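You operate a simulated robot arm through the tools that you are given. There is no shell and no other tool. Be economical: measure what you need, move in short steps, check, and stop when the job is done.

You are at the controls of a simulated robot arm. One attempt, no reset.

TASK
Put one of the white treat tubs from the top of the blue table on the top of the grey counter. Close the tool cupboard door. Shut the vacuum door. Take the green rolled towel on the top of the desk and put it away on the wooden work top behind the long trays. Take the blue cup on the top of the desk and put it away on the top of the grey counter. Open the inlet cover. The order is free. Set down upright: blue cup.

It is judged by the outcome, as a careful person would: the job done as asked, and still so three seconds after it is handed in. It fails if anything else is knocked over, pushed out of place, dropped, spilled or broken. A push-on lid holds only when it is set on centred and level and pressed home; a screw cap is set on level and turned clockwise until tight. Flat cloth is picked up by pressing the open fingertips on it (5 to 10 N) and closing them slowly along it; thin cloth reads only 2 to 8 mm in the jaws.

THE ROBOT
A 7-joint arm with a fingered hand on a trunk, on a base that drives. Base frame: it is fixed to the floor where the robot stands at the start and does not move with it; the origin is under the middle of the robot, x ahead of it, y to its left, z up. Readings come in m, rad, newtons and seconds.
With the tool pointing down near the work surface it reaches from about 0.22 to 0.76 m from the robot's upright axis, wherever it stands. Its first joint turns from -2.897 to 2.897 rad. Places, roughly: blue cup (6x6x7 cm) [-0.4, -1.8, 0.9]; green rolled towel [-0.5, -1.5, 1]; inlet cover [1.7, -0.5, 1.1]; tool cupboard door [-0.3, 0.6, 0.4]; top of the grey counter [1, -0.7, 0.9]; vacuum door [-0.4, 0.9, 0.6]; white treat tub [0.5, 0.5, 0.75]; wooden work top behind the long trays (112x20 cm) [4.06, 0.6, 0.88]. Payload 4 kg.
The TCP is the grasp point between the finger pads, 0.028 m short of the fingertips. In the tool frame z runs along the fingers and y along their closing line. Largest opening 0.168 m; the body of the gripper starts 0.079 m behind the TCP. The gripper is a hand of 4 fingers: y runs from the thumb to the fingers, the wrist lies at [0, 0, -0.249] in the tool frame.
Orientation is told as [roll, pitch, yaw] about the base's x, y, z axes, in that order, counted from this pose: with the fingers straight down and closing along the base's y, the tool's x points along the base's -x, its y along +y and its z along -z.

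THE INTERFACE
- The arm moves only by the tool play_rows. Its argument "targets" is a list of rows, each an object (a shift or turn left out is 0) with "offset": the shift along the tool's x, y, z in m, a list of three; "angular": the turn, a rotation vector about the tool's x, y, z in rad, a list of three. In form: [{"offset": [x, y, z], "angular": [ax, ay, az]}, ...]. A call has 1 to 10 rows; each row is the pose to reach, as a shift and turn from the pose commanded when the call began, along the tool's axes at that moment. Rows are played at 5 a second. More than 0.05 m and 0.15 rad between two rows, and nothing of the call is played. Where a pose cannot be reached the arm comes as near as it can. A force on the tool above 40 N (or 10 N above the force at the start of the call, whichever is more), or a blocked arm, ends the call early, and 0.2 s more pass. In this call time passes only in rows, and 0.2 s behind the last. It gives the time, the measured TCP pose, the force on the tool (base axes), the opening and the grip force at its end, in the units of the frame above (readings bear some noise), with the torque about the TCP (base axes, N m) and any sound that the robot's microphone picked up, and new pictures: "views" is both (left out), scene, wrist or none.
- Cameras (640 x 400 px; columns grow to the right, rows downward): "scene" is now at [-0.0286, 0.2122, 1.4257]; the picture's right is [0.84, -0.54, 0.00], its down [-0.51, -0.78, -0.37] and it looks along [0.20, 0.31, -0.93] (base axes); focal length 214 px, centre (320, 200). "wrist" rides on the gripper at [0.06, -0.06, -0.11] in the tool frame; the picture's right is [0.71, 0.71, 0.00], its down [-0.56, 0.56, -0.61] and it looks along [-0.43, 0.43, 0.79] (tool axes); focal length 265 px, centre (320, 200). There is no depth. A picture from a camera that has moved, and an enlarged one, comes with that camera's place and axes in the base frame and with its lens.
- lift_body(by): slides the trunk up (or, below 0, down) by that many m; the arm and the scene camera ride with it, the base frame stays. It gives what a move gives, with no picture.
- drive_base(legs): drives the robot by 1 to 6 legs, each [ahead, turn to the left] in m and rad, along the robot's own axes; the way and the turn of a leg run together, so that a leg with both is an arc; at most 1.5 m and 3.142 rad a leg. The arm and the cameras ride along, it lands a little off, and it stops where it bumps. It gives what a move gives, and a new picture of the scene camera.
- curl_fingers(finger1, finger2, finger3, thumb_bend): sets how far each is bent, from 0 (flat) to 100 (curled in); at 30 the hand is open as for a grip, at 70 the pads meet at the TCP. One left out holds its place. A second passes; each finger stops where it meets its share of the squeeze, and holds until it gets a number again. It is the only way to open and close the hand. It gives what a move gives, with no picture; readings hold the bend of each and the force on the fingers (four entries, about 0 where the hand has none), thumb and palm.
- aim_head(pan, tilt): turns the head with the scene camera to pan (to the left, within 2.705 rad either way) and tilt (down, from -0.506 to 1.204), counted from straight ahead of the robot. It gives what a move gives, and a new picture of the scene camera.
- enlarge(camera, box): a new picture of the part [left, top, right, bottom] of that camera's present view, enlarged. No time passes.
- close_job(): hands the job in; it is judged then, once.

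Work in short steps. Places have to be worked out from the pictures, the camera data and where the tool is seen: move nearer, look again, correct. Check each grasp and each placing, and mend what went wrong. You have 165 turns and 260 pictures in all, those below and enlarged ones among them. Open the gripper and draw the arm clear of the work before you hand the job in, unless the task says otherwise.

The tools are called after ">>>" as name(argument=value, ...) on one line, values as JSON. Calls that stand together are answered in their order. play_rows: Moves the arm, as the interface text tells. Its arguments: {"type":"object","properties":{"targets":{"type":"array"},"views":{"type":"string","enum":["both","scene","wrist","none"]}},"required":["targets"]} The other tools are called the same way: lift_body (by) slides the trunk up or down; curl_fingers (finger1, finger2, finger3, thumb_bend) moves the fingers one by one; drive_base (legs) drives the base; aim_head (pan, tilt) turns the head that bears the scene camera; enlarge (camera, box) takes an enlarged picture of a part of a camera's view; close_job () hands the job in.

At the start:

```text
time: 0.0
ee_pos: [0.0644, 0.382, 1.0119]
orientation: [0.001, -0.001, 0.0]
ft_force: [-0.1, 0.1, 0.0]
torque: [0.0, -0.01, -0.05]
opening: 0.1681
gripper_force: 0.0
shape: jaw
bend: [30.0, 30.0, 30.0, 30.0]
finger forces: [0.0, 0.0, 0.0, 0.1, 0.0, 0.0]
trunk travel left (down, up): [-0.475, 0.115]
robot x, y, heading: [0.0002, -0.001, 0.001]
head pan, tilt: [0.995, 1.196]
```

scene: 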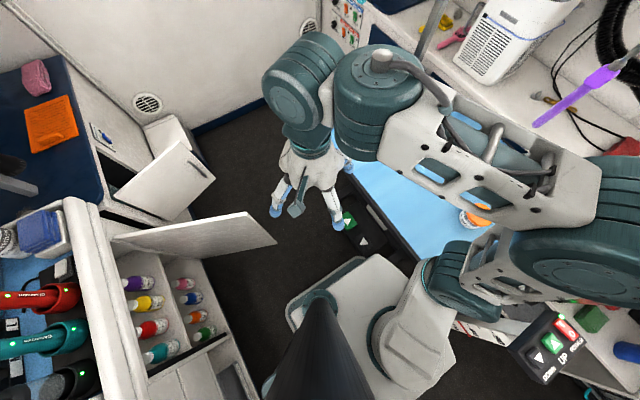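
wrist: 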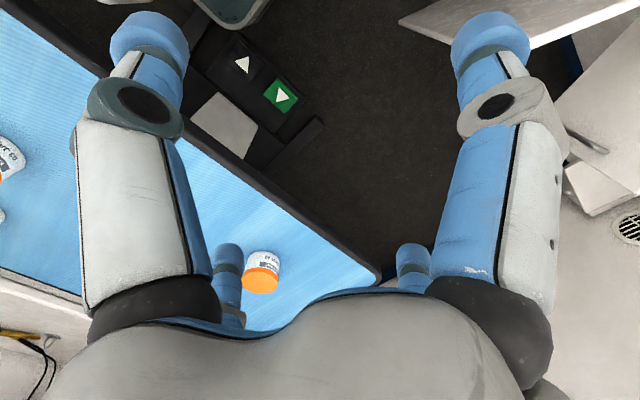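

I start by looking round with the head to learn the layout.

>>> aim_head(pan=0.8, tilt=0.6)

>>> aim_head(pan=2.0, tilt=0.7)

>>> aim_head(pan=-0.3, tilt=0.4)

>>> aim_head(pan=-1.8, tilt=0.5)

```text
time: 1.0
ee_pos: [0.0651, 0.3809, 1.0123]
orientation: [0.001, 0.0, 0.001]
ft_force: [0.7, -0.6, 1.1]
torque: [-0.02, -0.01, -0.03]
opening: 0.168
gripper_force: 0.0
shape: jaw
bend: [30.0, 30.0, 30.0, 30.0]
finger forces: [0.1, 0.1, 0.0, 0.0, 0.0, 0.0]
trunk travel left (down, up): [-0.475, 0.115]
robot x, y, heading: [0.0003, 0.0004, -0.004]
head pan, tilt: [0.799, 0.6]
camera scene: at [0.0024, 0.2284, 1.47], right [0.72, -0.7, 0.0], down [-0.39, -0.41, -0.82], along [0.57, 0.59, -0.57], focal length 214 px, centre (320, 200)
```

scene: 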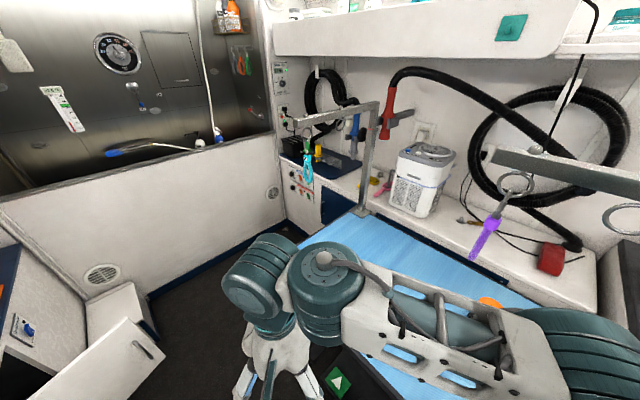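

```text
time: 2.4
ee_pos: [0.0642, 0.3822, 1.013]
orientation: [0.0, 0.001, -0.002]
ft_force: [-0.4, -0.3, -0.2]
torque: [-0.03, 0.0, 0.02]
opening: 0.1684
gripper_force: 0.1
shape: jaw
bend: [30.0, 30.0, 30.0, 30.0]
finger forces: [0.0, 0.1, 0.0, 0.0, 0.1, 0.0]
trunk travel left (down, up): [-0.475, 0.115]
robot x, y, heading: [-0.0008, -0.0009, -0.0]
head pan, tilt: [2.0, 0.7]
camera scene: at [-0.0945, 0.2422, 1.4614], right [0.91, 0.42, 0.0], down [0.27, -0.59, -0.76], along [-0.32, 0.7, -0.64], focal length 214 px, centre (320, 200)
```

scene: 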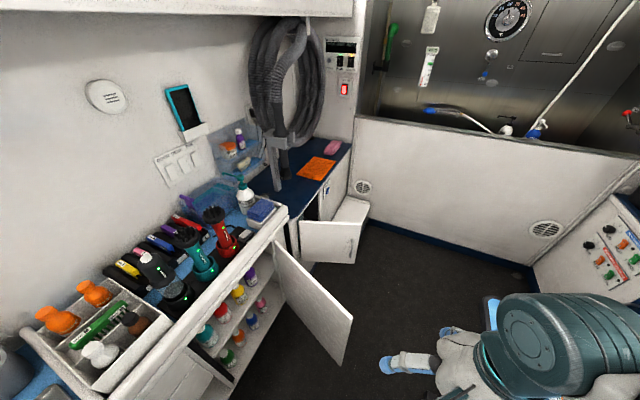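

```text
time: 4.5
ee_pos: [0.0652, 0.3819, 1.0135]
orientation: [-0.001, -0.001, -0.001]
ft_force: [-0.8, -0.5, -0.1]
torque: [0.02, 0.0, -0.02]
opening: 0.168
gripper_force: 0.0
shape: jaw
bend: [30.0, 30.0, 30.0, 30.0]
finger forces: [0.1, 0.0, 0.0, 0.0, 0.0, 0.1]
trunk travel left (down, up): [-0.475, 0.115]
robot x, y, heading: [0.0022, 0.0005, -0.0]
head pan, tilt: [-0.3, 0.4]
camera scene: at [0.0293, 0.1376, 1.4883], right [-0.3, -0.96, 0.0], down [-0.37, 0.11, -0.92], along [0.88, -0.27, -0.39], focal length 214 px, centre (320, 200)
```

scene: 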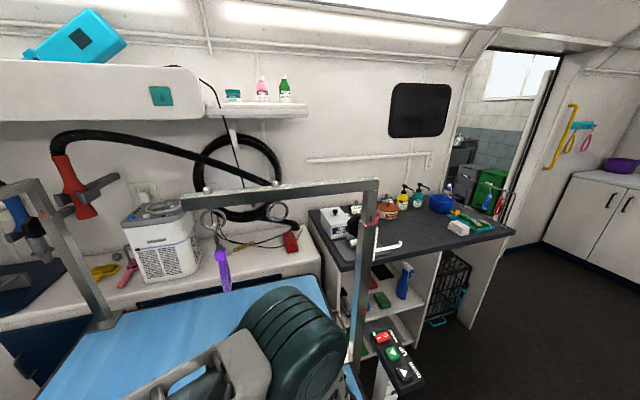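

```text
time: 6.1
ee_pos: [0.0656, 0.3811, 1.0131]
orientation: [-0.001, -0.001, 0.0]
ft_force: [0.6, 0.2, 0.3]
torque: [0.01, 0.02, -0.01]
opening: 0.1676
gripper_force: 0.0
shape: jaw
bend: [30.0, 30.0, 30.0, 30.0]
finger forces: [0.0, 0.0, 0.0, 0.0, 0.0, 0.0]
trunk travel left (down, up): [-0.475, 0.115]
robot x, y, heading: [-0.0056, 0.0004, 0.001]
head pan, tilt: [-1.799, 0.499]
camera scene: at [-0.0798, 0.0763, 1.4792], right [-0.97, 0.23, 0.0], down [0.11, 0.47, -0.88], along [-0.2, -0.86, -0.48], focal length 214 px, centre (320, 200)
```

scene: 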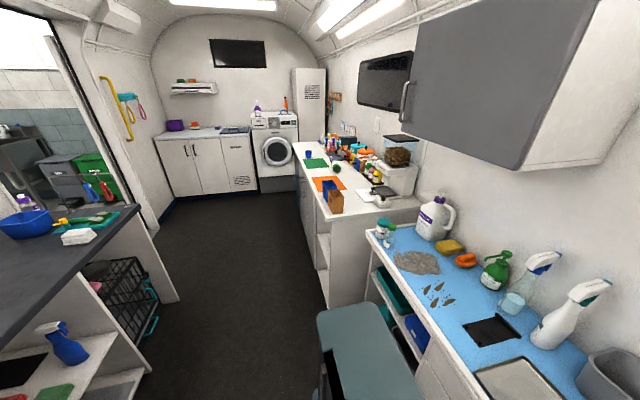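

Desk seen with cup and green item; I enlarge it, then look at the area of the counter and the door.

>>> enlarge(camera="scene", box=[270, 120, 430, 220])

>>> aim_head(pan=-0.5, tilt=0.3)

>>> enlarge(camera="scene", box=[220, 140, 460, 290])

```text
4.00 times, centred on (350, 170) of scene
camera zoom: at [-0.0798, 0.0763, 1.4792], right [-0.97, 0.23, 0.0], down [0.11, 0.47, -0.88], along [-0.2, -0.86, -0.48], focal length 858 px, centre (200, 320)
```

zoom: 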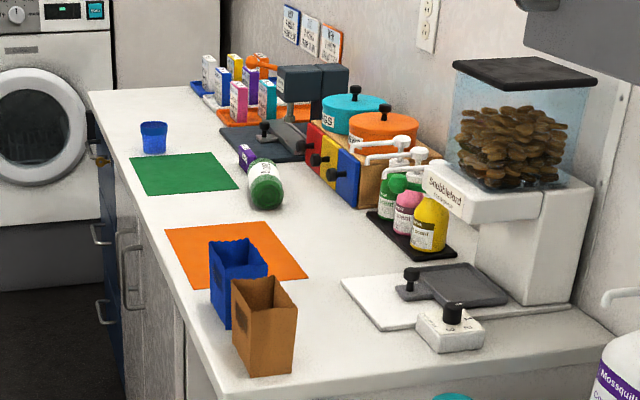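

```text
time: 7.6
ee_pos: [0.0647, 0.3818, 1.0126]
orientation: [0.001, -0.001, 0.0]
ft_force: [-0.4, -0.2, 0.0]
torque: [0.0, 0.01, 0.0]
opening: 0.1676
gripper_force: 0.0
shape: jaw
bend: [30.0, 30.0, 30.0, 30.0]
finger forces: [0.0, 0.0, 0.0, 0.0, 0.0, 0.0]
trunk travel left (down, up): [-0.475, 0.115]
robot x, y, heading: [-0.0003, -0.0004, 0.0]
head pan, tilt: [-0.499, 0.3]
camera scene: at [0.0227, 0.1202, 1.4976], right [-0.48, -0.88, 0.0], down [-0.26, 0.14, -0.96], along [0.84, -0.46, -0.3], focal length 214 px, centre (320, 200)
```

scene: 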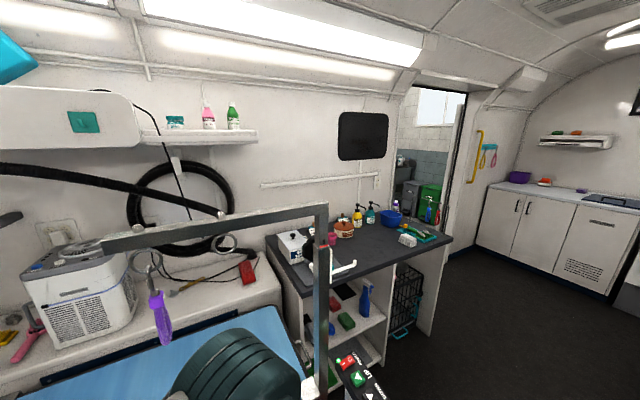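

```text
2.67 times, centred on (340, 215) of scene
camera zoom: at [0.0227, 0.1202, 1.4976], right [-0.48, -0.88, 0.0], down [-0.26, 0.14, -0.96], along [0.84, -0.46, -0.3], focal length 572 px, centre (267, 160)
```

zoom: 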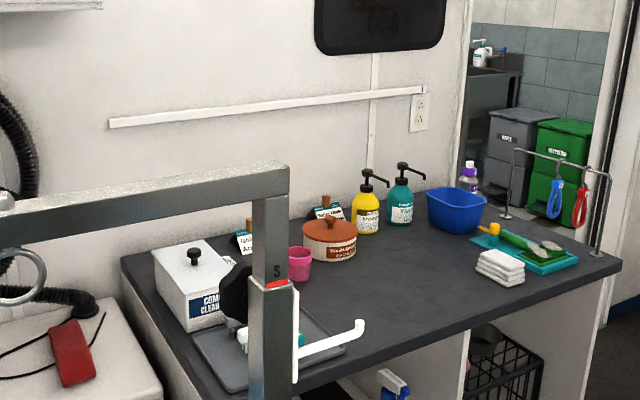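

The inlet cover must lie on the outer side of the wall. First the two doors: I look closer at them.

>>> aim_head(pan=2.0, tilt=0.9)

>>> enlarge(camera="scene", box=[200, 100, 400, 225])

>>> enlarge(camera="scene", box=[120, 180, 440, 380])

```text
time: 9.9
ee_pos: [0.0648, 0.3823, 1.0134]
orientation: [0.001, 0.001, 0.0]
ft_force: [0.7, 0.2, 0.4]
torque: [-0.01, 0.02, -0.04]
opening: 0.168
gripper_force: 0.1
shape: jaw
bend: [30.0, 30.0, 30.0, 30.0]
finger forces: [0.0, 0.0, 0.0, 0.0, 0.1, 0.0]
trunk travel left (down, up): [-0.475, 0.115]
robot x, y, heading: [-0.0011, 0.0013, -0.002]
head pan, tilt: [2.0, 0.901]
camera scene: at [-0.0906, 0.2336, 1.4453], right [0.91, 0.42, 0.0], down [0.33, -0.71, -0.62], along [-0.26, 0.56, -0.78], focal length 214 px, centre (320, 200)
```

scene: 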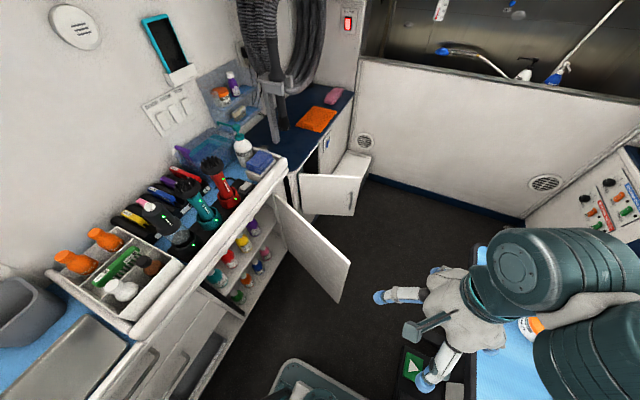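

```text
3.20 times, centred on (300, 162) of scene
camera zoom: at [-0.0906, 0.2336, 1.4453], right [0.91, 0.42, 0.0], down [0.33, -0.71, -0.62], along [-0.26, 0.56, -0.78], focal length 686 px, centre (384, 320)
```

zoom: 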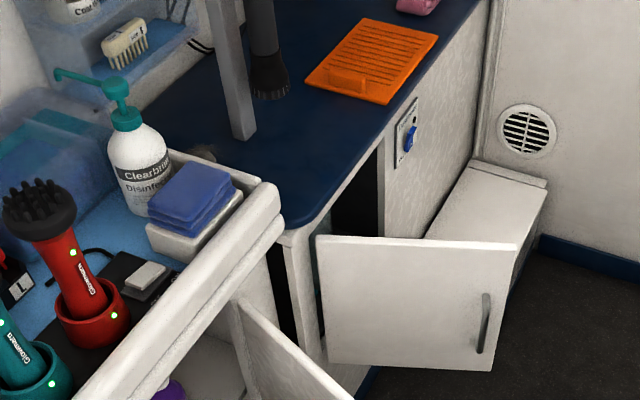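

```text
2.00 times, centred on (280, 280) of scene
camera zoom: at [-0.0906, 0.2336, 1.4453], right [0.91, 0.42, 0.0], down [0.33, -0.71, -0.62], along [-0.26, 0.56, -0.78], focal length 429 px, centre (400, 40)
```

zoom: 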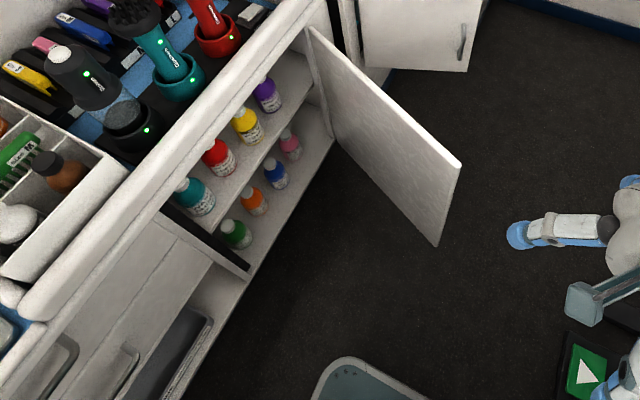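

Doors located (tool door hinge ≈(-0.53,0.72), free edge ≈(-0.12,0.56); vacuum door hinge ≈(-0.47,0.82), free edge ≈(-0.21,0.93)). I look down for the robot's own footprint and free floor.

>>> aim_head(pan=-2.6, tilt=1.2)

>>> aim_head(pan=-1.2, tilt=1.1)

>>> aim_head(pan=2.4, tilt=1.2)

```text
time: 13.5
ee_pos: [0.065, 0.3813, 1.0116]
orientation: [0.0, 0.0, 0.0]
ft_force: [0.4, 0.3, 0.7]
torque: [0.02, 0.03, -0.02]
opening: 0.168
gripper_force: 0.0
shape: jaw
bend: [30.0, 30.0, 30.0, 30.0]
finger forces: [0.0, 0.0, 0.0, 0.1, 0.0, 0.0]
trunk travel left (down, up): [-0.475, 0.115]
robot x, y, heading: [0.0017, 0.0021, -0.002]
head pan, tilt: [-2.601, 1.201]
camera scene: at [-0.1071, 0.1362, 1.4255], right [-0.52, 0.86, 0.0], down [0.8, 0.48, -0.36], along [-0.31, -0.19, -0.93], focal length 214 px, centre (320, 200)
```

scene: 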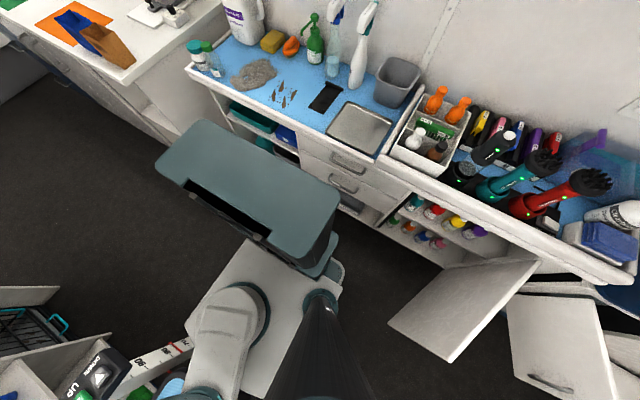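

```text
time: 15.1
ee_pos: [0.0661, 0.3813, 1.012]
orientation: [-0.002, 0.0, 0.0]
ft_force: [-0.2, 0.2, 0.3]
torque: [0.01, 0.02, -0.01]
opening: 0.168
gripper_force: 0.1
shape: jaw
bend: [30.0, 30.0, 30.0, 30.0]
finger forces: [0.1, 0.0, 0.1, 0.0, 0.0, 0.0]
trunk travel left (down, up): [-0.475, 0.115]
robot x, y, heading: [0.0011, -0.0005, 0.0]
head pan, tilt: [-1.201, 1.1]
camera scene: at [-0.0364, 0.1061, 1.4315], right [-0.93, -0.36, 0.0], down [-0.32, 0.83, -0.45], along [0.16, -0.42, -0.89], focal length 214 px, centre (320, 200)
```

scene: 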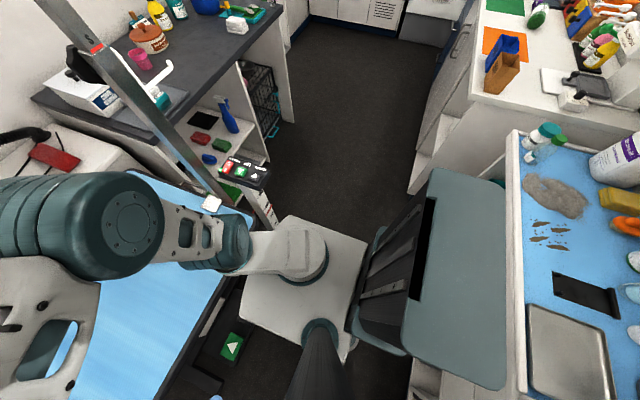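

```text
time: 18.1
ee_pos: [0.0656, 0.3815, 1.0118]
orientation: [-0.001, 0.0, 0.0]
ft_force: [0.2, 0.0, -0.6]
torque: [0.01, -0.01, -0.01]
opening: 0.1678
gripper_force: 0.0
shape: jaw
bend: [30.0, 30.0, 30.0, 30.0]
finger forces: [0.0, 0.1, 0.0, 0.0, 0.0, 0.0]
trunk travel left (down, up): [-0.475, 0.115]
robot x, y, heading: [0.0014, -0.0, -0.001]
head pan, tilt: [2.4, 1.201]
camera scene: at [-0.1004, 0.2028, 1.4255], right [0.68, 0.74, 0.0], down [0.69, -0.63, -0.36], along [-0.27, 0.24, -0.93], focal length 214 px, centre (320, 200)
```

scene: 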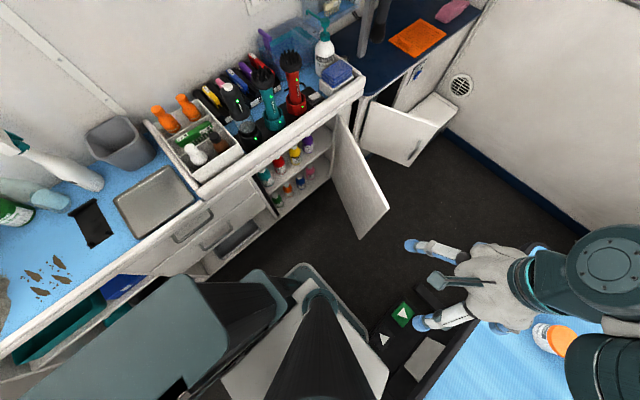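

The base seems about ±0.3×±0.22 m with torso behind. I can close the tool cupboard door from here: close the hand to a probe, tilt it toward -x and bring it behind the door's +y face.

>>> curl_fingers(finger1=65, finger2=65, finger3=65, thumb_bend=65)

>>> aim_head(pan=2.0, tilt=0.95)

>>> play_rows(targets=[{"offset": [0.015, 0.04, 0], "angular": [0, 0.1, 0]}, {"offset": [0.03, 0.08, 0], "angular": [0, 0.2, 0]}, {"offset": [0.045, 0.12, 0], "angular": [0, 0.3, 0]}, {"offset": [0.06, 0.16, 0], "angular": [0, 0.4, 0]}, {"offset": [0.075, 0.2, 0], "angular": [0, 0.5, 0]}, {"offset": [0.09, 0.24, 0], "angular": [0, 0.6, 0]}, {"offset": [0.105, 0.28, 0], "angular": [0, 0.7, 0]}, {"offset": [0.115, 0.31, 0], "angular": [0, 0.78, 0]}], views="scene")

```text
time: 19.1
ee_pos: [0.0653, 0.3809, 1.0125]
orientation: [0.001, 0.001, 0.0]
ft_force: [-0.4, 0.2, 0.1]
torque: [0.0, -0.01, 0.01]
opening: 0.0129
gripper_force: 0.1
shape: fingers
bend: [65.0, 65.0, 65.0, 65.0]
finger forces: [0.1, 0.0, 0.1, 0.0, 0.0, 0.0]
trunk travel left (down, up): [-0.475, 0.115]
robot x, y, heading: [0.0006, 0.0038, -0.001]
head pan, tilt: [2.4, 1.201]
```

```text
time: 19.9
ee_pos: [0.0642, 0.3809, 1.0136]
orientation: [0.002, -0.001, -0.001]
ft_force: [0.5, 0.1, -0.4]
torque: [0.0, 0.02, 0.01]
opening: 0.0134
gripper_force: 0.2
shape: fingers
bend: [65.0, 65.0, 65.0, 65.0]
finger forces: [0.0, 0.0, 0.0, 0.0, 0.0, 0.0]
trunk travel left (down, up): [-0.475, 0.115]
robot x, y, heading: [-0.0013, -0.0001, -0.0]
head pan, tilt: [2.0, 0.949]
camera scene: at [-0.0895, 0.231, 1.4416], right [0.91, 0.42, 0.0], down [0.34, -0.74, -0.58], along [-0.24, 0.53, -0.81], focal length 214 px, centre (320, 200)
```

scene: 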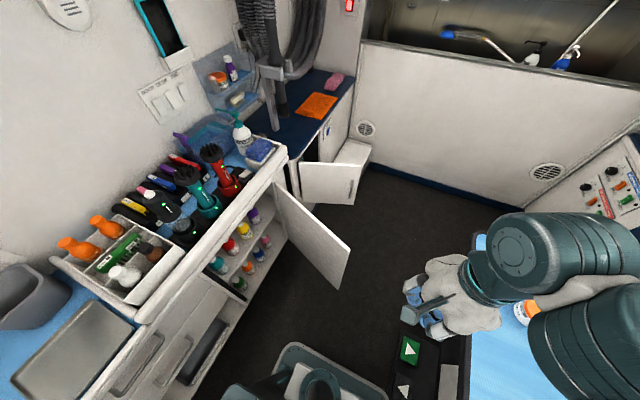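

```text
time: 21.7
ee_pos: [-0.0998, 0.5733, 0.9942]
orientation: [0.0, 0.775, -0.001]
ft_force: [0.0, -0.1, 0.3]
torque: [-0.02, 0.02, 0.0]
opening: 0.0127
gripper_force: 0.1
shape: fingers
bend: [65.0, 65.0, 65.0, 65.0]
finger forces: [0.0, 0.0, 0.0, 0.0, 0.1, 0.0]
out of reach, approached as far as the arm can: row 4, 5, 6, 7, 8
trunk travel left (down, up): [-0.475, 0.115]
robot x, y, heading: [0.0035, 0.0014, 0.001]
head pan, tilt: [2.0, 0.949]
camera scene: at [-0.0886, 0.232, 1.4415], right [0.91, 0.42, 0.0], down [0.34, -0.74, -0.58], along [-0.24, 0.53, -0.81], focal length 214 px, centre (320, 200)
```

scene: 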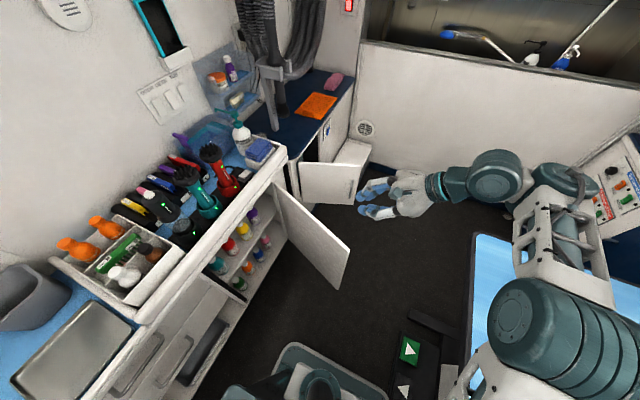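

The sideways reach runs out; better to turn the robot to face +y. I bring the arm back to a compact forward-left pose first.

>>> play_rows(targets=[{"offset": [-0.0236, -0.032, -0.0259], "angular": [0, -0.0775, 0]}, {"offset": [-0.0472, -0.064, -0.0518], "angular": [0, -0.155, 0]}, {"offset": [-0.0708, -0.096, -0.0777], "angular": [0, -0.2325, 0]}, {"offset": [-0.0944, -0.128, -0.1036], "angular": [0, -0.31, 0]}, {"offset": [-0.118, -0.16, -0.1295], "angular": [0, -0.3875, 0]}, {"offset": [-0.1416, -0.192, -0.1554], "angular": [0, -0.465, 0]}, {"offset": [-0.1652, -0.224, -0.1813], "angular": [0, -0.5425, 0]}, {"offset": [-0.1888, -0.256, -0.2072], "angular": [0, -0.62, 0]}, {"offset": [-0.2124, -0.288, -0.2331], "angular": [0, -0.6975, 0]}, {"offset": [-0.236, -0.32, -0.259], "angular": [0, -0.775, 0]}], views="scene")

```text
time: 23.9
ee_pos: [0.2547, 0.2571, 1.0124]
orientation: [-0.002, 0.003, -0.001]
ft_force: [0.1, 1.0, 0.1]
torque: [-0.03, 0.02, -0.03]
opening: 0.0125
gripper_force: 0.0
shape: fingers
bend: [65.0, 65.0, 65.0, 65.0]
finger forces: [0.0, 0.0, 0.1, 0.0, 0.0, 0.0]
trunk travel left (down, up): [-0.475, 0.115]
robot x, y, heading: [0.001, -0.0012, -0.005]
head pan, tilt: [2.0, 0.949]
camera scene: at [-0.0908, 0.2317, 1.4415], right [0.91, 0.42, 0.0], down [0.34, -0.74, -0.58], along [-0.24, 0.53, -0.81], focal length 214 px, centre (320, 200)
```

scene: 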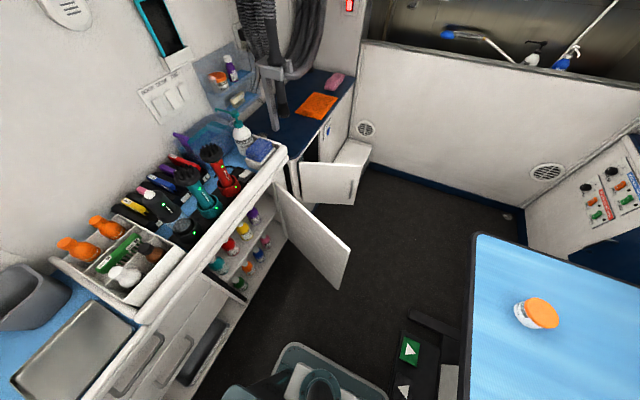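

Hand is clear over the table. I back up 5 cm and turn left to face the doors (+y).

>>> drive_base(legs=[[-0.05, 0], [0, 1.57]])

```text
time: 28.7
ee_pos: [-0.3083, 0.2537, 1.013]
orientation: [0.0, 0.005, 1.575]
ft_force: [0.4, -0.1, -0.9]
torque: [0.01, 0.02, -0.02]
opening: 0.0124
gripper_force: 0.0
shape: fingers
bend: [65.0, 65.0, 65.0, 65.0]
finger forces: [0.1, 0.0, 0.0, 0.1, 0.0, 0.0]
trunk travel left (down, up): [-0.475, 0.115]
robot x, y, heading: [-0.0493, -0.0006, 1.575]
head pan, tilt: [2.0, 0.949]
camera scene: at [-0.2784, -0.0895, 1.4416], right [-0.42, 0.91, 0.0], down [0.74, 0.34, -0.58], along [-0.53, -0.24, -0.81], focal length 214 px, centre (320, 200)
```

scene: 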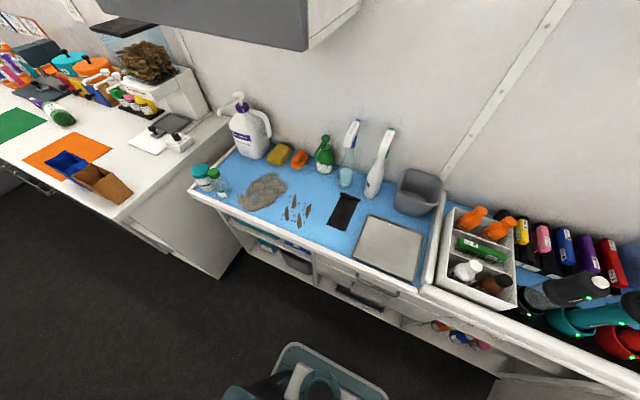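

Now facing +y. I move the hand forward over the aisle, look that way, and lower the trunk 0.3 m.

>>> play_rows(targets=[{"offset": [-0.025, -0.04, 0]}, {"offset": [-0.05, -0.08, 0]}, {"offset": [-0.075, -0.12, 0]}, {"offset": [-0.1, -0.16, 0]}, {"offset": [-0.125, -0.2, 0]}, {"offset": [-0.15, -0.24, 0]}, {"offset": [-0.17, -0.28, 0]}], views="none")

>>> lift_body(by=-0.3)

>>> aim_head(pan=0.2, tilt=0.7)

```text
time: 30.3
ee_pos: [-0.0294, 0.4236, 1.0122]
orientation: [0.0, 0.006, 1.574]
ft_force: [-0.7, -0.4, -0.1]
torque: [-0.02, -0.04, -0.01]
opening: 0.0128
gripper_force: 0.1
shape: fingers
bend: [65.0, 65.0, 65.0, 65.0]
finger forces: [0.1, 0.1, 0.0, 0.0, 0.0, 0.0]
trunk travel left (down, up): [-0.475, 0.115]
robot x, y, heading: [-0.0487, 0.0017, 1.576]
head pan, tilt: [2.0, 0.949]
```

```text
time: 33.3
ee_pos: [-0.0307, 0.4239, 0.7125]
orientation: [-0.001, 0.005, 1.573]
ft_force: [0.1, 0.1, 0.5]
torque: [0.02, -0.01, -0.02]
opening: 0.0125
gripper_force: 0.1
shape: fingers
bend: [65.0, 65.0, 65.0, 65.0]
finger forces: [0.0, 0.1, 0.0, 0.0, 0.0, 0.1]
trunk travel left (down, up): [-0.175, 0.415]
robot x, y, heading: [-0.0544, -0.0031, 1.574]
head pan, tilt: [2.0, 0.949]
```

```text
time: 35.1
ee_pos: [-0.0306, 0.4243, 0.7115]
orientation: [0.001, 0.006, 1.573]
ft_force: [-0.2, -0.3, 0.2]
torque: [-0.05, 0.01, 0.04]
opening: 0.0128
gripper_force: 0.0
shape: fingers
bend: [65.0, 65.0, 65.0, 65.0]
finger forces: [0.0, 0.1, 0.1, 0.0, 0.1, 0.1]
trunk travel left (down, up): [-0.175, 0.415]
robot x, y, heading: [-0.0516, 0.0017, 1.573]
head pan, tilt: [0.201, 0.7]
camera scene: at [-0.2295, 0.0243, 1.1615], right [0.98, 0.2, 0.0], down [0.13, -0.63, -0.76], along [-0.16, 0.75, -0.64], focal length 214 px, centre (320, 200)
```

scene: 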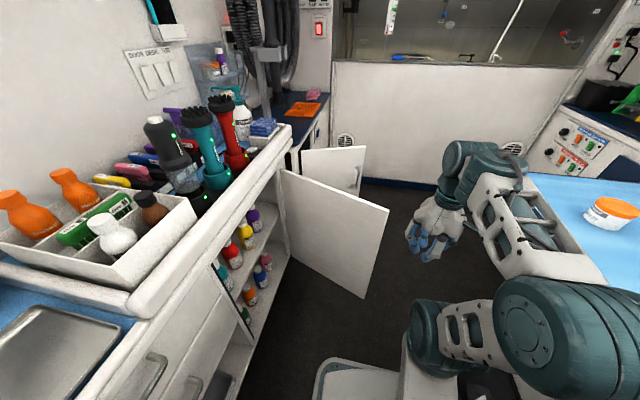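

Elbow is fairly near the table, so I keep the hand vertical for now: go round the door's free edge, lower behind it.

>>> play_rows(targets=[{"offset": [-0.045, -0.015, 0]}, {"offset": [-0.09, -0.03, 0]}, {"offset": [-0.135, -0.045, 0]}, {"offset": [-0.18, -0.045, 0]}, {"offset": [-0.225, -0.045, 0.01]}, {"offset": [-0.265, -0.03, 0.03]}, {"offset": [-0.275, 0.01, 0.05]}, {"offset": [-0.275, 0.05, 0.07]}, {"offset": [-0.275, 0.09, 0.09]}], views="scene")

```text
time: 37.1
ee_pos: [-0.1216, 0.6955, 0.6208]
orientation: [0.001, 0.004, 1.574]
ft_force: [0.2, 0.5, -0.6]
torque: [0.03, 0.03, -0.02]
opening: 0.0125
gripper_force: 0.1
shape: fingers
bend: [65.0, 65.0, 65.0, 65.0]
finger forces: [0.1, 0.0, 0.1, 0.0, 0.0, 0.0]
trunk travel left (down, up): [-0.175, 0.415]
robot x, y, heading: [-0.0492, 0.0004, 1.576]
head pan, tilt: [0.201, 0.7]
camera scene: at [-0.2292, 0.0242, 1.1615], right [0.98, 0.2, 0.0], down [0.13, -0.63, -0.77], along [-0.16, 0.75, -0.64], focal length 214 px, centre (320, 200)
```

scene: 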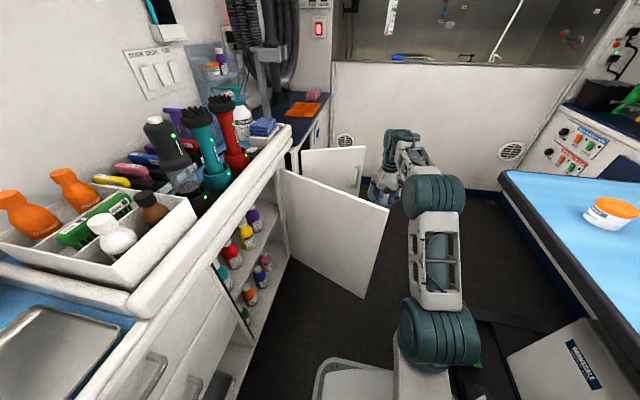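

Hand sits behind the door. I sweep it along the arc to swing the door about to 30°.

>>> play_rows(targets=[{"offset": [0.035, 0.03, 0]}, {"offset": [0.072, 0.055, 0]}, {"offset": [0.11, 0.07, 0]}, {"offset": [0.147, 0.088, 0]}, {"offset": [0.177, 0.104, 0]}, {"offset": [0.202, 0.124, 0]}, {"offset": [0.227, 0.144, 0]}, {"offset": [0.25, 0.166, 0]}, {"offset": [0.27, 0.19, 0]}], views="scene")

```text
time: 39.1
ee_pos: [-0.3103, 0.4252, 0.6217]
orientation: [0.001, 0.004, 1.574]
ft_force: [0.2, -0.7, -0.5]
torque: [-0.01, 0.0, -0.02]
opening: 0.0126
gripper_force: 0.0
shape: fingers
bend: [65.0, 65.0, 65.0, 65.0]
finger forces: [0.1, 0.0, 0.0, 0.1, 0.1, 0.1]
trunk travel left (down, up): [-0.175, 0.415]
robot x, y, heading: [-0.05, -0.001, 1.569]
head pan, tilt: [0.201, 0.7]
camera scene: at [-0.2293, 0.0244, 1.1615], right [0.98, 0.2, 0.0], down [0.13, -0.63, -0.76], along [-0.16, 0.75, -0.64], focal length 214 px, centre (320, 200)
```

scene: 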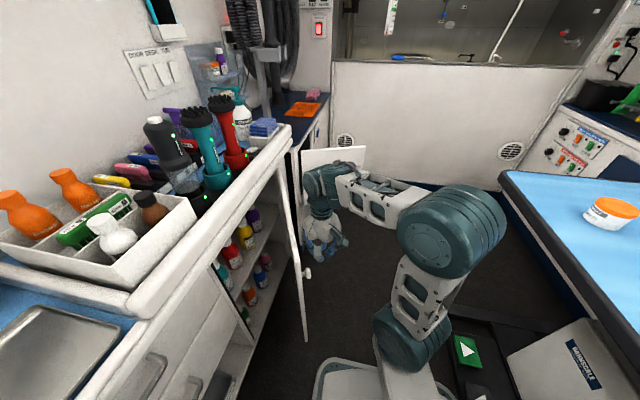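

The door follows (about 35° left). I tilt the fingers toward the cupboard and press it shut under the counter lip.

>>> play_rows(targets=[{"offset": [0, 0, 0], "angular": [-0.15, 0, 0]}, {"offset": [0.005, 0.01, 0], "angular": [-0.3, 0, 0]}, {"offset": [0.015, 0.025, 0], "angular": [-0.45, 0, 0]}, {"offset": [0.025, 0.04, 0], "angular": [-0.6, 0, 0]}, {"offset": [0.032, 0.055, 0], "angular": [-0.75, 0, 0]}, {"offset": [0.045, 0.085, 0], "angular": [-0.75, 0, 0]}, {"offset": [0.056, 0.113, 0], "angular": [-0.75, 0, 0]}, {"offset": [0.06, 0.14, 0], "angular": [-0.75, 0, 0]}, {"offset": [0.066, 0.165, 0], "angular": [-0.75, 0, 0]}, {"offset": [0.069, 0.19, 0], "angular": [-0.75, 0, 0]}], views="scene")

```text
time: 41.3
ee_pos: [-0.5012, 0.358, 0.6234]
orientation: [0.75, 0.004, 1.574]
ft_force: [0.2, 0.0, 0.6]
torque: [0.01, 0.02, 0.01]
opening: 0.0127
gripper_force: 0.2
shape: fingers
bend: [65.0, 65.0, 65.0, 65.0]
finger forces: [0.1, 0.3, 0.1, 0.1, 0.0, 0.0]
trunk travel left (down, up): [-0.175, 0.415]
robot x, y, heading: [-0.0536, 0.0005, 1.576]
head pan, tilt: [0.201, 0.7]
camera scene: at [-0.2293, 0.0243, 1.1615], right [0.98, 0.2, 0.0], down [0.13, -0.63, -0.76], along [-0.16, 0.75, -0.64], focal length 214 px, centre (320, 200)
```

scene: 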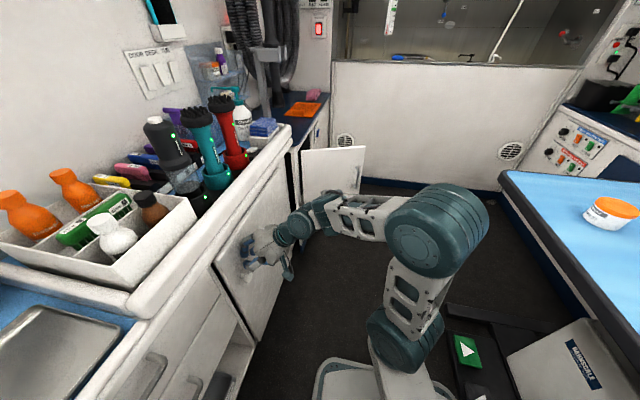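

Door looks nearly shut, no force yet; I push further in 1 cm steps until it meets resistance.

>>> play_rows(targets=[{"offset": [0, 0.0073, 0.0068]}, {"offset": [0, 0.0146, 0.0136]}, {"offset": [0, 0.0219, 0.0204]}, {"offset": [0, 0.0292, 0.0272]}, {"offset": [0, 0.0365, 0.034]}, {"offset": [0, 0.0438, 0.0408]}], views="scene")

```text
time: 42.0
ee_pos: [-0.5141, 0.3613, 0.6169]
orientation: [0.731, 0.01, 1.566]
ft_force: [15.0, -1.0, 0.6]
torque: [0.0, 0.1, 0.07]
opening: 0.0121
gripper_force: 7.8
shape: fingers
bend: [65.0, 71.0, 66.0, 65.0]
finger forces: [3.1, 10.2, 1.6, 0.0, 0.0, 0.1]
trunk travel left (down, up): [-0.175, 0.415]
robot x, y, heading: [-0.0495, -0.0041, 1.568]
head pan, tilt: [0.201, 0.7]
stopped in row 3: the force on the tool passed its limit at 51 N (the readings are from after the stop); the commanded pose is now the measured one
camera scene: at [-0.2283, 0.0251, 1.1616], right [0.98, 0.2, 0.0], down [0.13, -0.63, -0.77], along [-0.15, 0.75, -0.64], focal length 214 px, centre (320, 200)
```

scene: 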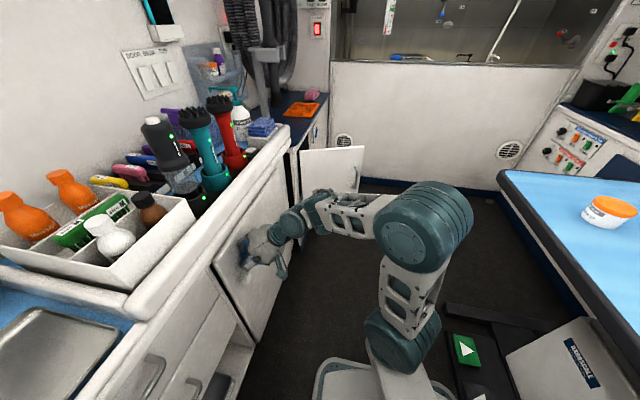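

Firm resistance at 51 N: shut. I draw the hand back +x and check.

>>> play_rows(targets=[{"offset": [0, -0.029, -0.027]}, {"offset": [0, -0.058, -0.054]}, {"offset": [0, -0.087, -0.082]}, {"offset": [0, -0.117, -0.109]}, {"offset": [0, -0.146, -0.136]}], views="none")

>>> enlarge(camera="scene", box=[180, 120, 420, 370])

```text
time: 43.1
ee_pos: [-0.3153, 0.3614, 0.6198]
orientation: [0.734, 0.012, 1.568]
ft_force: [-0.6, -0.1, -0.7]
torque: [-0.01, 0.01, 0.04]
opening: 0.0121
gripper_force: 0.1
shape: fingers
bend: [65.0, 65.0, 65.0, 65.0]
finger forces: [0.1, 0.0, 0.0, 0.0, 0.0, 0.1]
trunk travel left (down, up): [-0.175, 0.415]
robot x, y, heading: [-0.0545, -0.0003, 1.567]
head pan, tilt: [0.201, 0.7]
```

```text
1.60 times, centred on (300, 245) of scene
camera zoom: at [-0.2299, 0.025, 1.1614], right [0.98, 0.2, 0.0], down [0.13, -0.63, -0.76], along [-0.15, 0.75, -0.64], focal length 343 px, centre (352, 128)
```

zoom: 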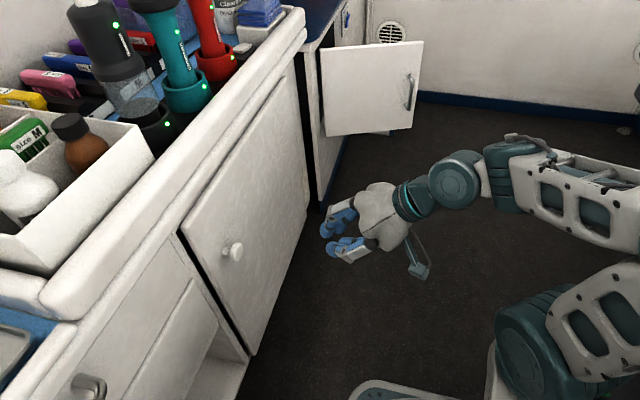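

Tool door is shut. I drive ahead 0.4 m to bring the vacuum door within reach.

>>> drive_base(legs=[[0.4, 0]])

```text
time: 45.6
ee_pos: [-0.3159, 0.7605, 0.6208]
orientation: [0.737, 0.01, 1.569]
ft_force: [-0.3, -0.6, 0.0]
torque: [0.02, 0.0, -0.01]
opening: 0.0124
gripper_force: 0.0
shape: fingers
bend: [65.0, 65.0, 65.0, 65.0]
finger forces: [0.0, 0.1, 0.0, 0.1, 0.0, 0.0]
trunk travel left (down, up): [-0.175, 0.415]
robot x, y, heading: [-0.0533, 0.4, 1.573]
head pan, tilt: [0.201, 0.7]
camera scene: at [-0.2299, 0.4236, 1.1615], right [0.98, 0.2, 0.0], down [0.13, -0.63, -0.76], along [-0.15, 0.75, -0.64], focal length 214 px, centre (320, 200)
```

scene: 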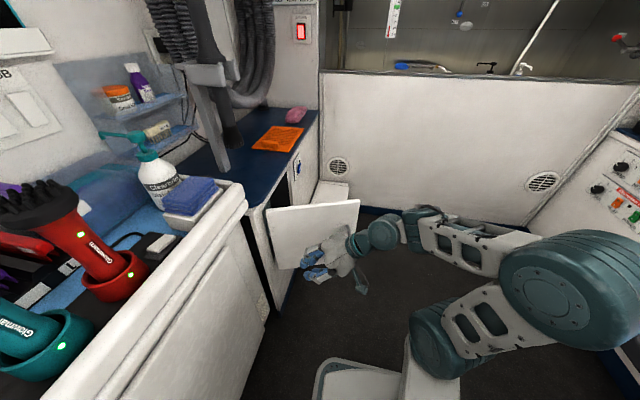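

Hand is in front of the vacuum door's outer face. I sweep it along the closing arc.

>>> play_rows(targets=[{"offset": [-0.045, -0.015, -0.013]}, {"offset": [-0.088, -0.027, -0.024]}, {"offset": [-0.12, -0.022, -0.02]}, {"offset": [-0.15, -0.015, -0.013]}, {"offset": [-0.18, 0, 0]}, {"offset": [-0.2025, 0.015, 0.013]}, {"offset": [-0.22, 0.033, 0.03]}, {"offset": [-0.235, 0.052, 0.047]}, {"offset": [-0.245, 0.07, 0.064]}, {"offset": [-0.25, 0.088, 0.08]}], views="scene")

```text
time: 47.8
ee_pos: [-0.4352, 1.0096, 0.6167]
orientation: [0.734, 0.01, 1.569]
ft_force: [1.3, 0.4, -0.5]
torque: [-0.02, 0.0, 0.01]
opening: 0.0126
gripper_force: 0.1
shape: fingers
bend: [65.0, 65.0, 65.0, 65.0]
finger forces: [0.1, 0.0, 0.0, 0.0, 0.1, 0.0]
trunk travel left (down, up): [-0.175, 0.415]
robot x, y, heading: [-0.0514, 0.3982, 1.573]
head pan, tilt: [0.201, 0.7]
camera scene: at [-0.2297, 0.4236, 1.1615], right [0.98, 0.2, 0.0], down [0.13, -0.63, -0.76], along [-0.15, 0.75, -0.64], focal length 214 px, centre (320, 200)
```

scene: 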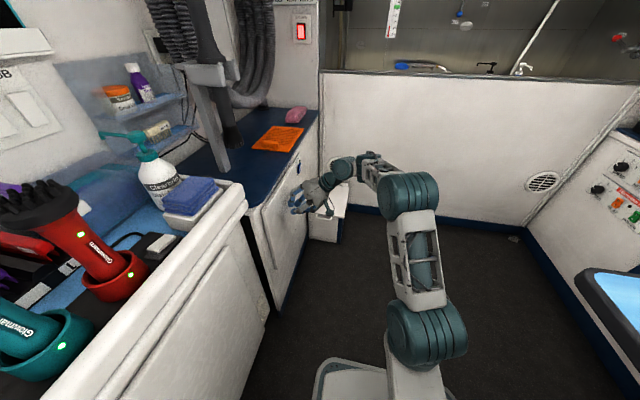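

Nearly shut; push on in -x in small steps until resistance.

>>> play_rows(targets=[{"offset": [0, 0.0074, 0.0067]}, {"offset": [0, 0.0148, 0.0134]}, {"offset": [0, 0.0222, 0.02]}, {"offset": [0, 0.0296, 0.0268]}, {"offset": [0, 0.037, 0.0335]}, {"offset": [0, 0.0444, 0.04]}], views="none")

>>> enlarge(camera="scene", box=[220, 130, 380, 320])

```text
time: 48.9
ee_pos: [-0.4652, 1.0145, 0.6142]
orientation: [0.723, 0.017, 1.557]
ft_force: [9.8, -1.0, 0.2]
torque: [0.0, 0.15, 0.04]
opening: 0.0127
gripper_force: 4.6
shape: fingers
bend: [65.0, 71.0, 65.0, 65.0]
finger forces: [0.1, 9.2, 0.1, 0.0, 0.0, 0.0]
trunk travel left (down, up): [-0.175, 0.415]
robot x, y, heading: [-0.053, 0.3991, 1.566]
head pan, tilt: [0.201, 0.7]
stopped in row 5: the force on the tool passed its limit at 47 N (the readings are from after the stop); the commanded pose is now the measured one
```

```text
2.11 times, centred on (300, 225) of scene
camera zoom: at [-0.229, 0.4249, 1.1615], right [0.98, 0.19, 0.0], down [0.12, -0.63, -0.77], along [-0.15, 0.75, -0.64], focal length 452 px, centre (362, 147)
```

zoom: 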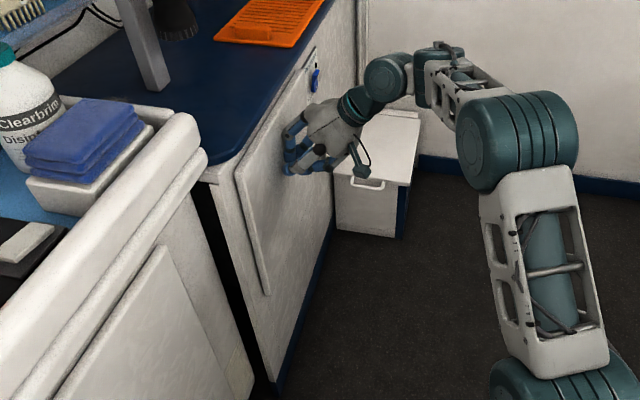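

Shut firmly. I draw the hand away, straighten it, raise the trunk again and look at the table for the tubs.

>>> play_rows(targets=[{"offset": [0, -0.033, -0.03]}, {"offset": [0.0, -0.063, -0.057], "angular": [0.07, 0, 0]}, {"offset": [0.03, -0.09, -0.08], "angular": [0.14, 0, 0]}, {"offset": [0.06, -0.12, -0.107], "angular": [0.22, 0, 0]}, {"offset": [0.09, -0.15, -0.134], "angular": [0.3, 0, 0]}, {"offset": [0.12, -0.18, -0.16], "angular": [0.38, 0, 0]}, {"offset": [0.15, -0.21, -0.187], "angular": [0.46, 0, 0]}, {"offset": [0.18, -0.24, -0.214], "angular": [0.54, 0, 0]}, {"offset": [0.21, -0.26, -0.23], "angular": [0.63, 0, 0]}, {"offset": [0.235, -0.28, -0.25], "angular": [0.724, 0, 0]}], views="none")

>>> lift_body(by=0.3)

>>> aim_head(pan=-1.3, tilt=0.8)

```text
refused: row 4 steps farther than a row can; nothing moved
```

```text
time: 51.9
ee_pos: [-0.4649, 1.0141, 0.9145]
orientation: [0.723, 0.016, 1.562]
ft_force: [0.5, -0.7, -0.6]
torque: [-0.02, -0.03, -0.04]
opening: 0.0121
gripper_force: 0.1
shape: fingers
bend: [65.0, 65.0, 65.0, 65.0]
finger forces: [0.0, 0.1, 0.0, 0.0, 0.0, 0.1]
trunk travel left (down, up): [-0.475, 0.115]
robot x, y, heading: [-0.0481, 0.3975, 1.567]
head pan, tilt: [0.201, 0.7]
```

```text
time: 53.5
ee_pos: [-0.4674, 1.0143, 0.9143]
orientation: [0.724, 0.016, 1.56]
ft_force: [-0.8, 0.3, -0.2]
torque: [0.04, 0.05, -0.01]
opening: 0.0121
gripper_force: 0.1
shape: fingers
bend: [65.0, 65.0, 65.0, 65.0]
finger forces: [0.0, 0.0, 0.1, 0.1, 0.0, 0.0]
trunk travel left (down, up): [-0.475, 0.115]
robot x, y, heading: [-0.0488, 0.3988, 1.565]
head pan, tilt: [-1.3, 0.799]
camera scene: at [-0.1352, 0.3627, 1.4532], right [0.26, -0.96, 0.0], down [-0.69, -0.19, -0.7], along [0.67, 0.18, -0.72], focal length 214 px, centre (320, 200)
```

scene: 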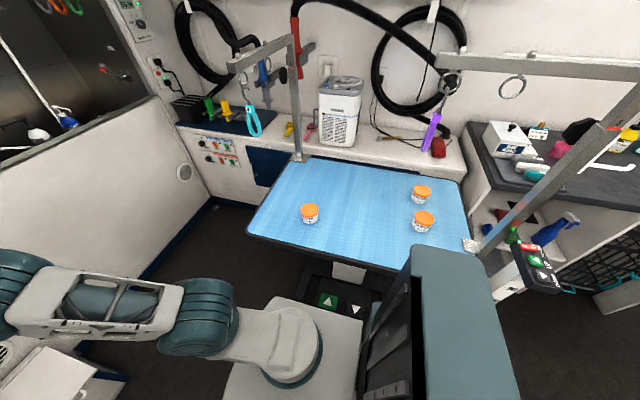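

Three white tubs with orange lids; the nearest is A ≈(0.40,0.55). I draw the hand away up and out, straightening it, in smaller steps.

>>> play_rows(targets=[{"offset": [0.026, -0.0184, -0.0335], "angular": [0.0724, 0, 0]}, {"offset": [0.052, -0.0368, -0.067], "angular": [0.1448, 0, 0]}, {"offset": [0.078, -0.0552, -0.1005], "angular": [0.217, 0, 0]}, {"offset": [0.104, -0.0736, -0.134], "angular": [0.29, 0, 0]}, {"offset": [0.13, -0.092, -0.1675], "angular": [0.362, 0, 0]}, {"offset": [0.156, -0.1104, -0.201], "angular": [0.434, 0, 0]}, {"offset": [0.182, -0.1288, -0.2345], "angular": [0.507, 0, 0]}, {"offset": [0.208, -0.1472, -0.268], "angular": [0.579, 0, 0]}, {"offset": [0.234, -0.1656, -0.3015], "angular": [0.652, 0, 0]}, {"offset": [0.26, -0.184, -0.335], "angular": [0.724, 0, 0]}], views="none")

>>> aim_head(pan=0.4, tilt=0.8)

```text
time: 55.7
ee_pos: [-0.1276, 0.738, 1.0366]
orientation: [0.0, 0.012, 1.561]
ft_force: [-0.7, -0.6, 0.8]
torque: [0.06, -0.11, -0.04]
opening: 0.0126
gripper_force: 0.0
shape: fingers
bend: [65.0, 65.0, 65.0, 65.0]
finger forces: [0.0, 0.0, 0.0, 0.0, 0.1, 0.0]
out of reach, approached as far as the arm can: row 10
trunk travel left (down, up): [-0.475, 0.115]
robot x, y, heading: [-0.0505, 0.4001, 1.571]
head pan, tilt: [-1.3, 0.799]
```

```text
time: 57.4
ee_pos: [-0.125, 0.7413, 1.0358]
orientation: [0.005, 0.016, 1.559]
ft_force: [-1.1, -0.1, -0.2]
torque: [0.0, 0.01, 0.01]
opening: 0.0124
gripper_force: 0.1
shape: fingers
bend: [65.0, 65.0, 65.0, 65.0]
finger forces: [0.1, 0.0, 0.0, 0.0, 0.0, 0.0]
trunk travel left (down, up): [-0.475, 0.115]
robot x, y, heading: [-0.0501, 0.401, 1.568]
head pan, tilt: [0.4, 0.799]
camera scene: at [-0.244, 0.4157, 1.4532], right [0.92, 0.39, 0.0], down [0.28, -0.66, -0.7], along [-0.27, 0.64, -0.72], focal length 214 px, centre (320, 200)
```

scene: 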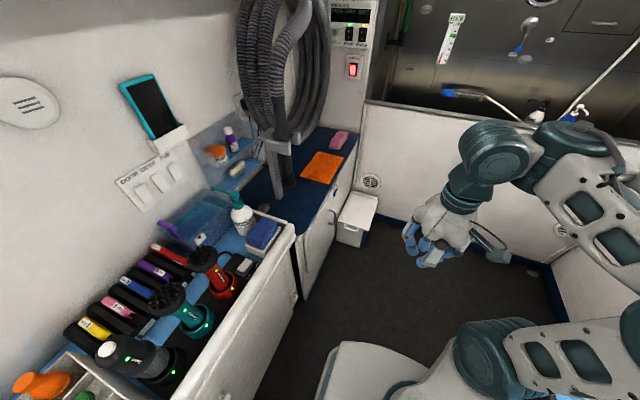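

Both doors are closed. Now I open the hand and move it over tub A.

>>> curl_fingers(finger1=30, finger2=30, finger3=30, thumb_bend=30)

>>> aim_head(pan=-1.2, tilt=0.8)

>>> play_rows(targets=[{"offset": [0.016, -0.044, 0.0]}, {"offset": [0.032, -0.088, 0.0]}, {"offset": [0.048, -0.132, 0.0]}, {"offset": [0.064, -0.176, 0.0]}, {"offset": [0.08, -0.22, 0.0]}, {"offset": [0.096, -0.264, 0.0]}, {"offset": [0.112, -0.308, 0.0]}, {"offset": [0.128, -0.352, 0.0]}, {"offset": [0.144, -0.396, 0.0]}, {"offset": [0.16, -0.44, 0.0]}])

```text
time: 58.4
ee_pos: [-0.1238, 0.7398, 1.0348]
orientation: [0.006, 0.015, 1.559]
ft_force: [0.4, -0.3, -0.3]
torque: [-0.03, 0.02, -0.05]
opening: 0.1168
gripper_force: 0.0
shape: fingers
bend: [30.0, 30.0, 30.0, 30.0]
finger forces: [0.0, 0.0, 0.1, 0.0, 0.0, 0.0]
trunk travel left (down, up): [-0.475, 0.115]
robot x, y, heading: [-0.05, 0.4002, 1.568]
head pan, tilt: [0.4, 0.799]
```

```text
time: 60.1
ee_pos: [-0.124, 0.7384, 1.0355]
orientation: [0.005, 0.015, 1.561]
ft_force: [-0.3, -0.2, 0.3]
torque: [0.03, 0.01, 0.03]
opening: 0.1172
gripper_force: 0.0
shape: fingers
bend: [30.0, 30.0, 30.0, 30.0]
finger forces: [0.0, 0.0, 0.1, 0.1, 0.0, 0.0]
trunk travel left (down, up): [-0.475, 0.115]
robot x, y, heading: [-0.0525, 0.3956, 1.564]
head pan, tilt: [-1.201, 0.799]
camera scene: at [-0.1376, 0.3702, 1.4532], right [0.36, -0.93, 0.0], down [-0.67, -0.26, -0.7], along [0.65, 0.25, -0.72], focal length 214 px, centre (320, 200)
```

scene: 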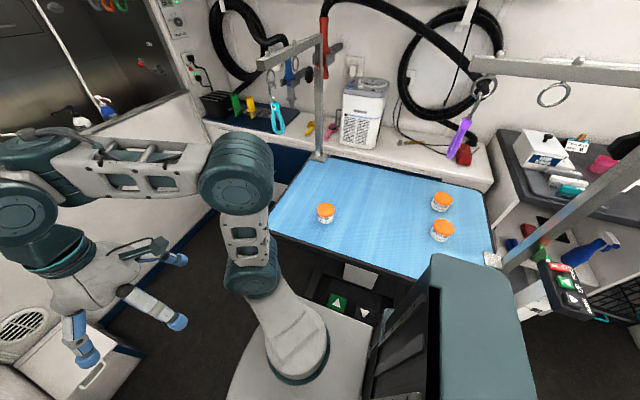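

```text
time: 62.3
ee_pos: [0.3133, 0.5745, 1.0406]
orientation: [0.003, 0.012, 1.561]
ft_force: [0.7, 0.4, -0.3]
torque: [0.01, 0.05, 0.03]
opening: 0.1169
gripper_force: 0.2
shape: fingers
bend: [30.0, 30.0, 30.0, 30.0]
finger forces: [0.1, 0.0, 0.0, 0.1, 0.1, 0.0]
trunk travel left (down, up): [-0.475, 0.115]
robot x, y, heading: [-0.0492, 0.3964, 1.566]
head pan, tilt: [-1.201, 0.799]
camera scene: at [-0.1372, 0.3699, 1.4532], right [0.36, -0.93, 0.0], down [-0.67, -0.26, -0.7], along [0.65, 0.25, -0.72], focal length 214 px, centre (320, 200)
camera wrist: at [0.3736, 0.516, 1.1499], right [-0.71, -0.7, 0.01], down [-0.55, 0.57, 0.61], along [-0.43, 0.43, -0.79], focal length 265 px, centre (320, 200)
```

scene: 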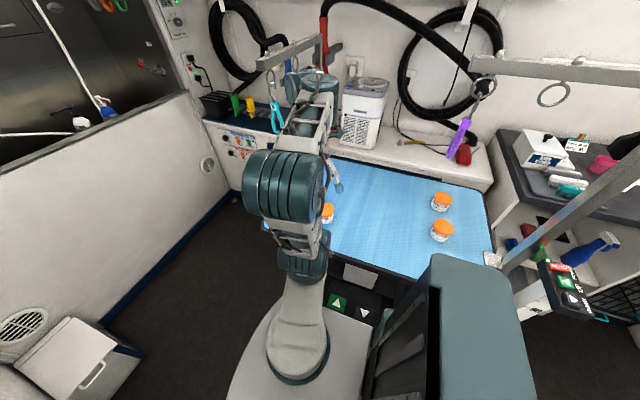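
wrist: 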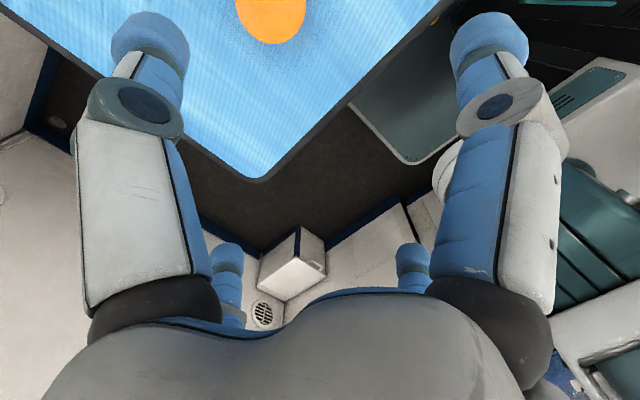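

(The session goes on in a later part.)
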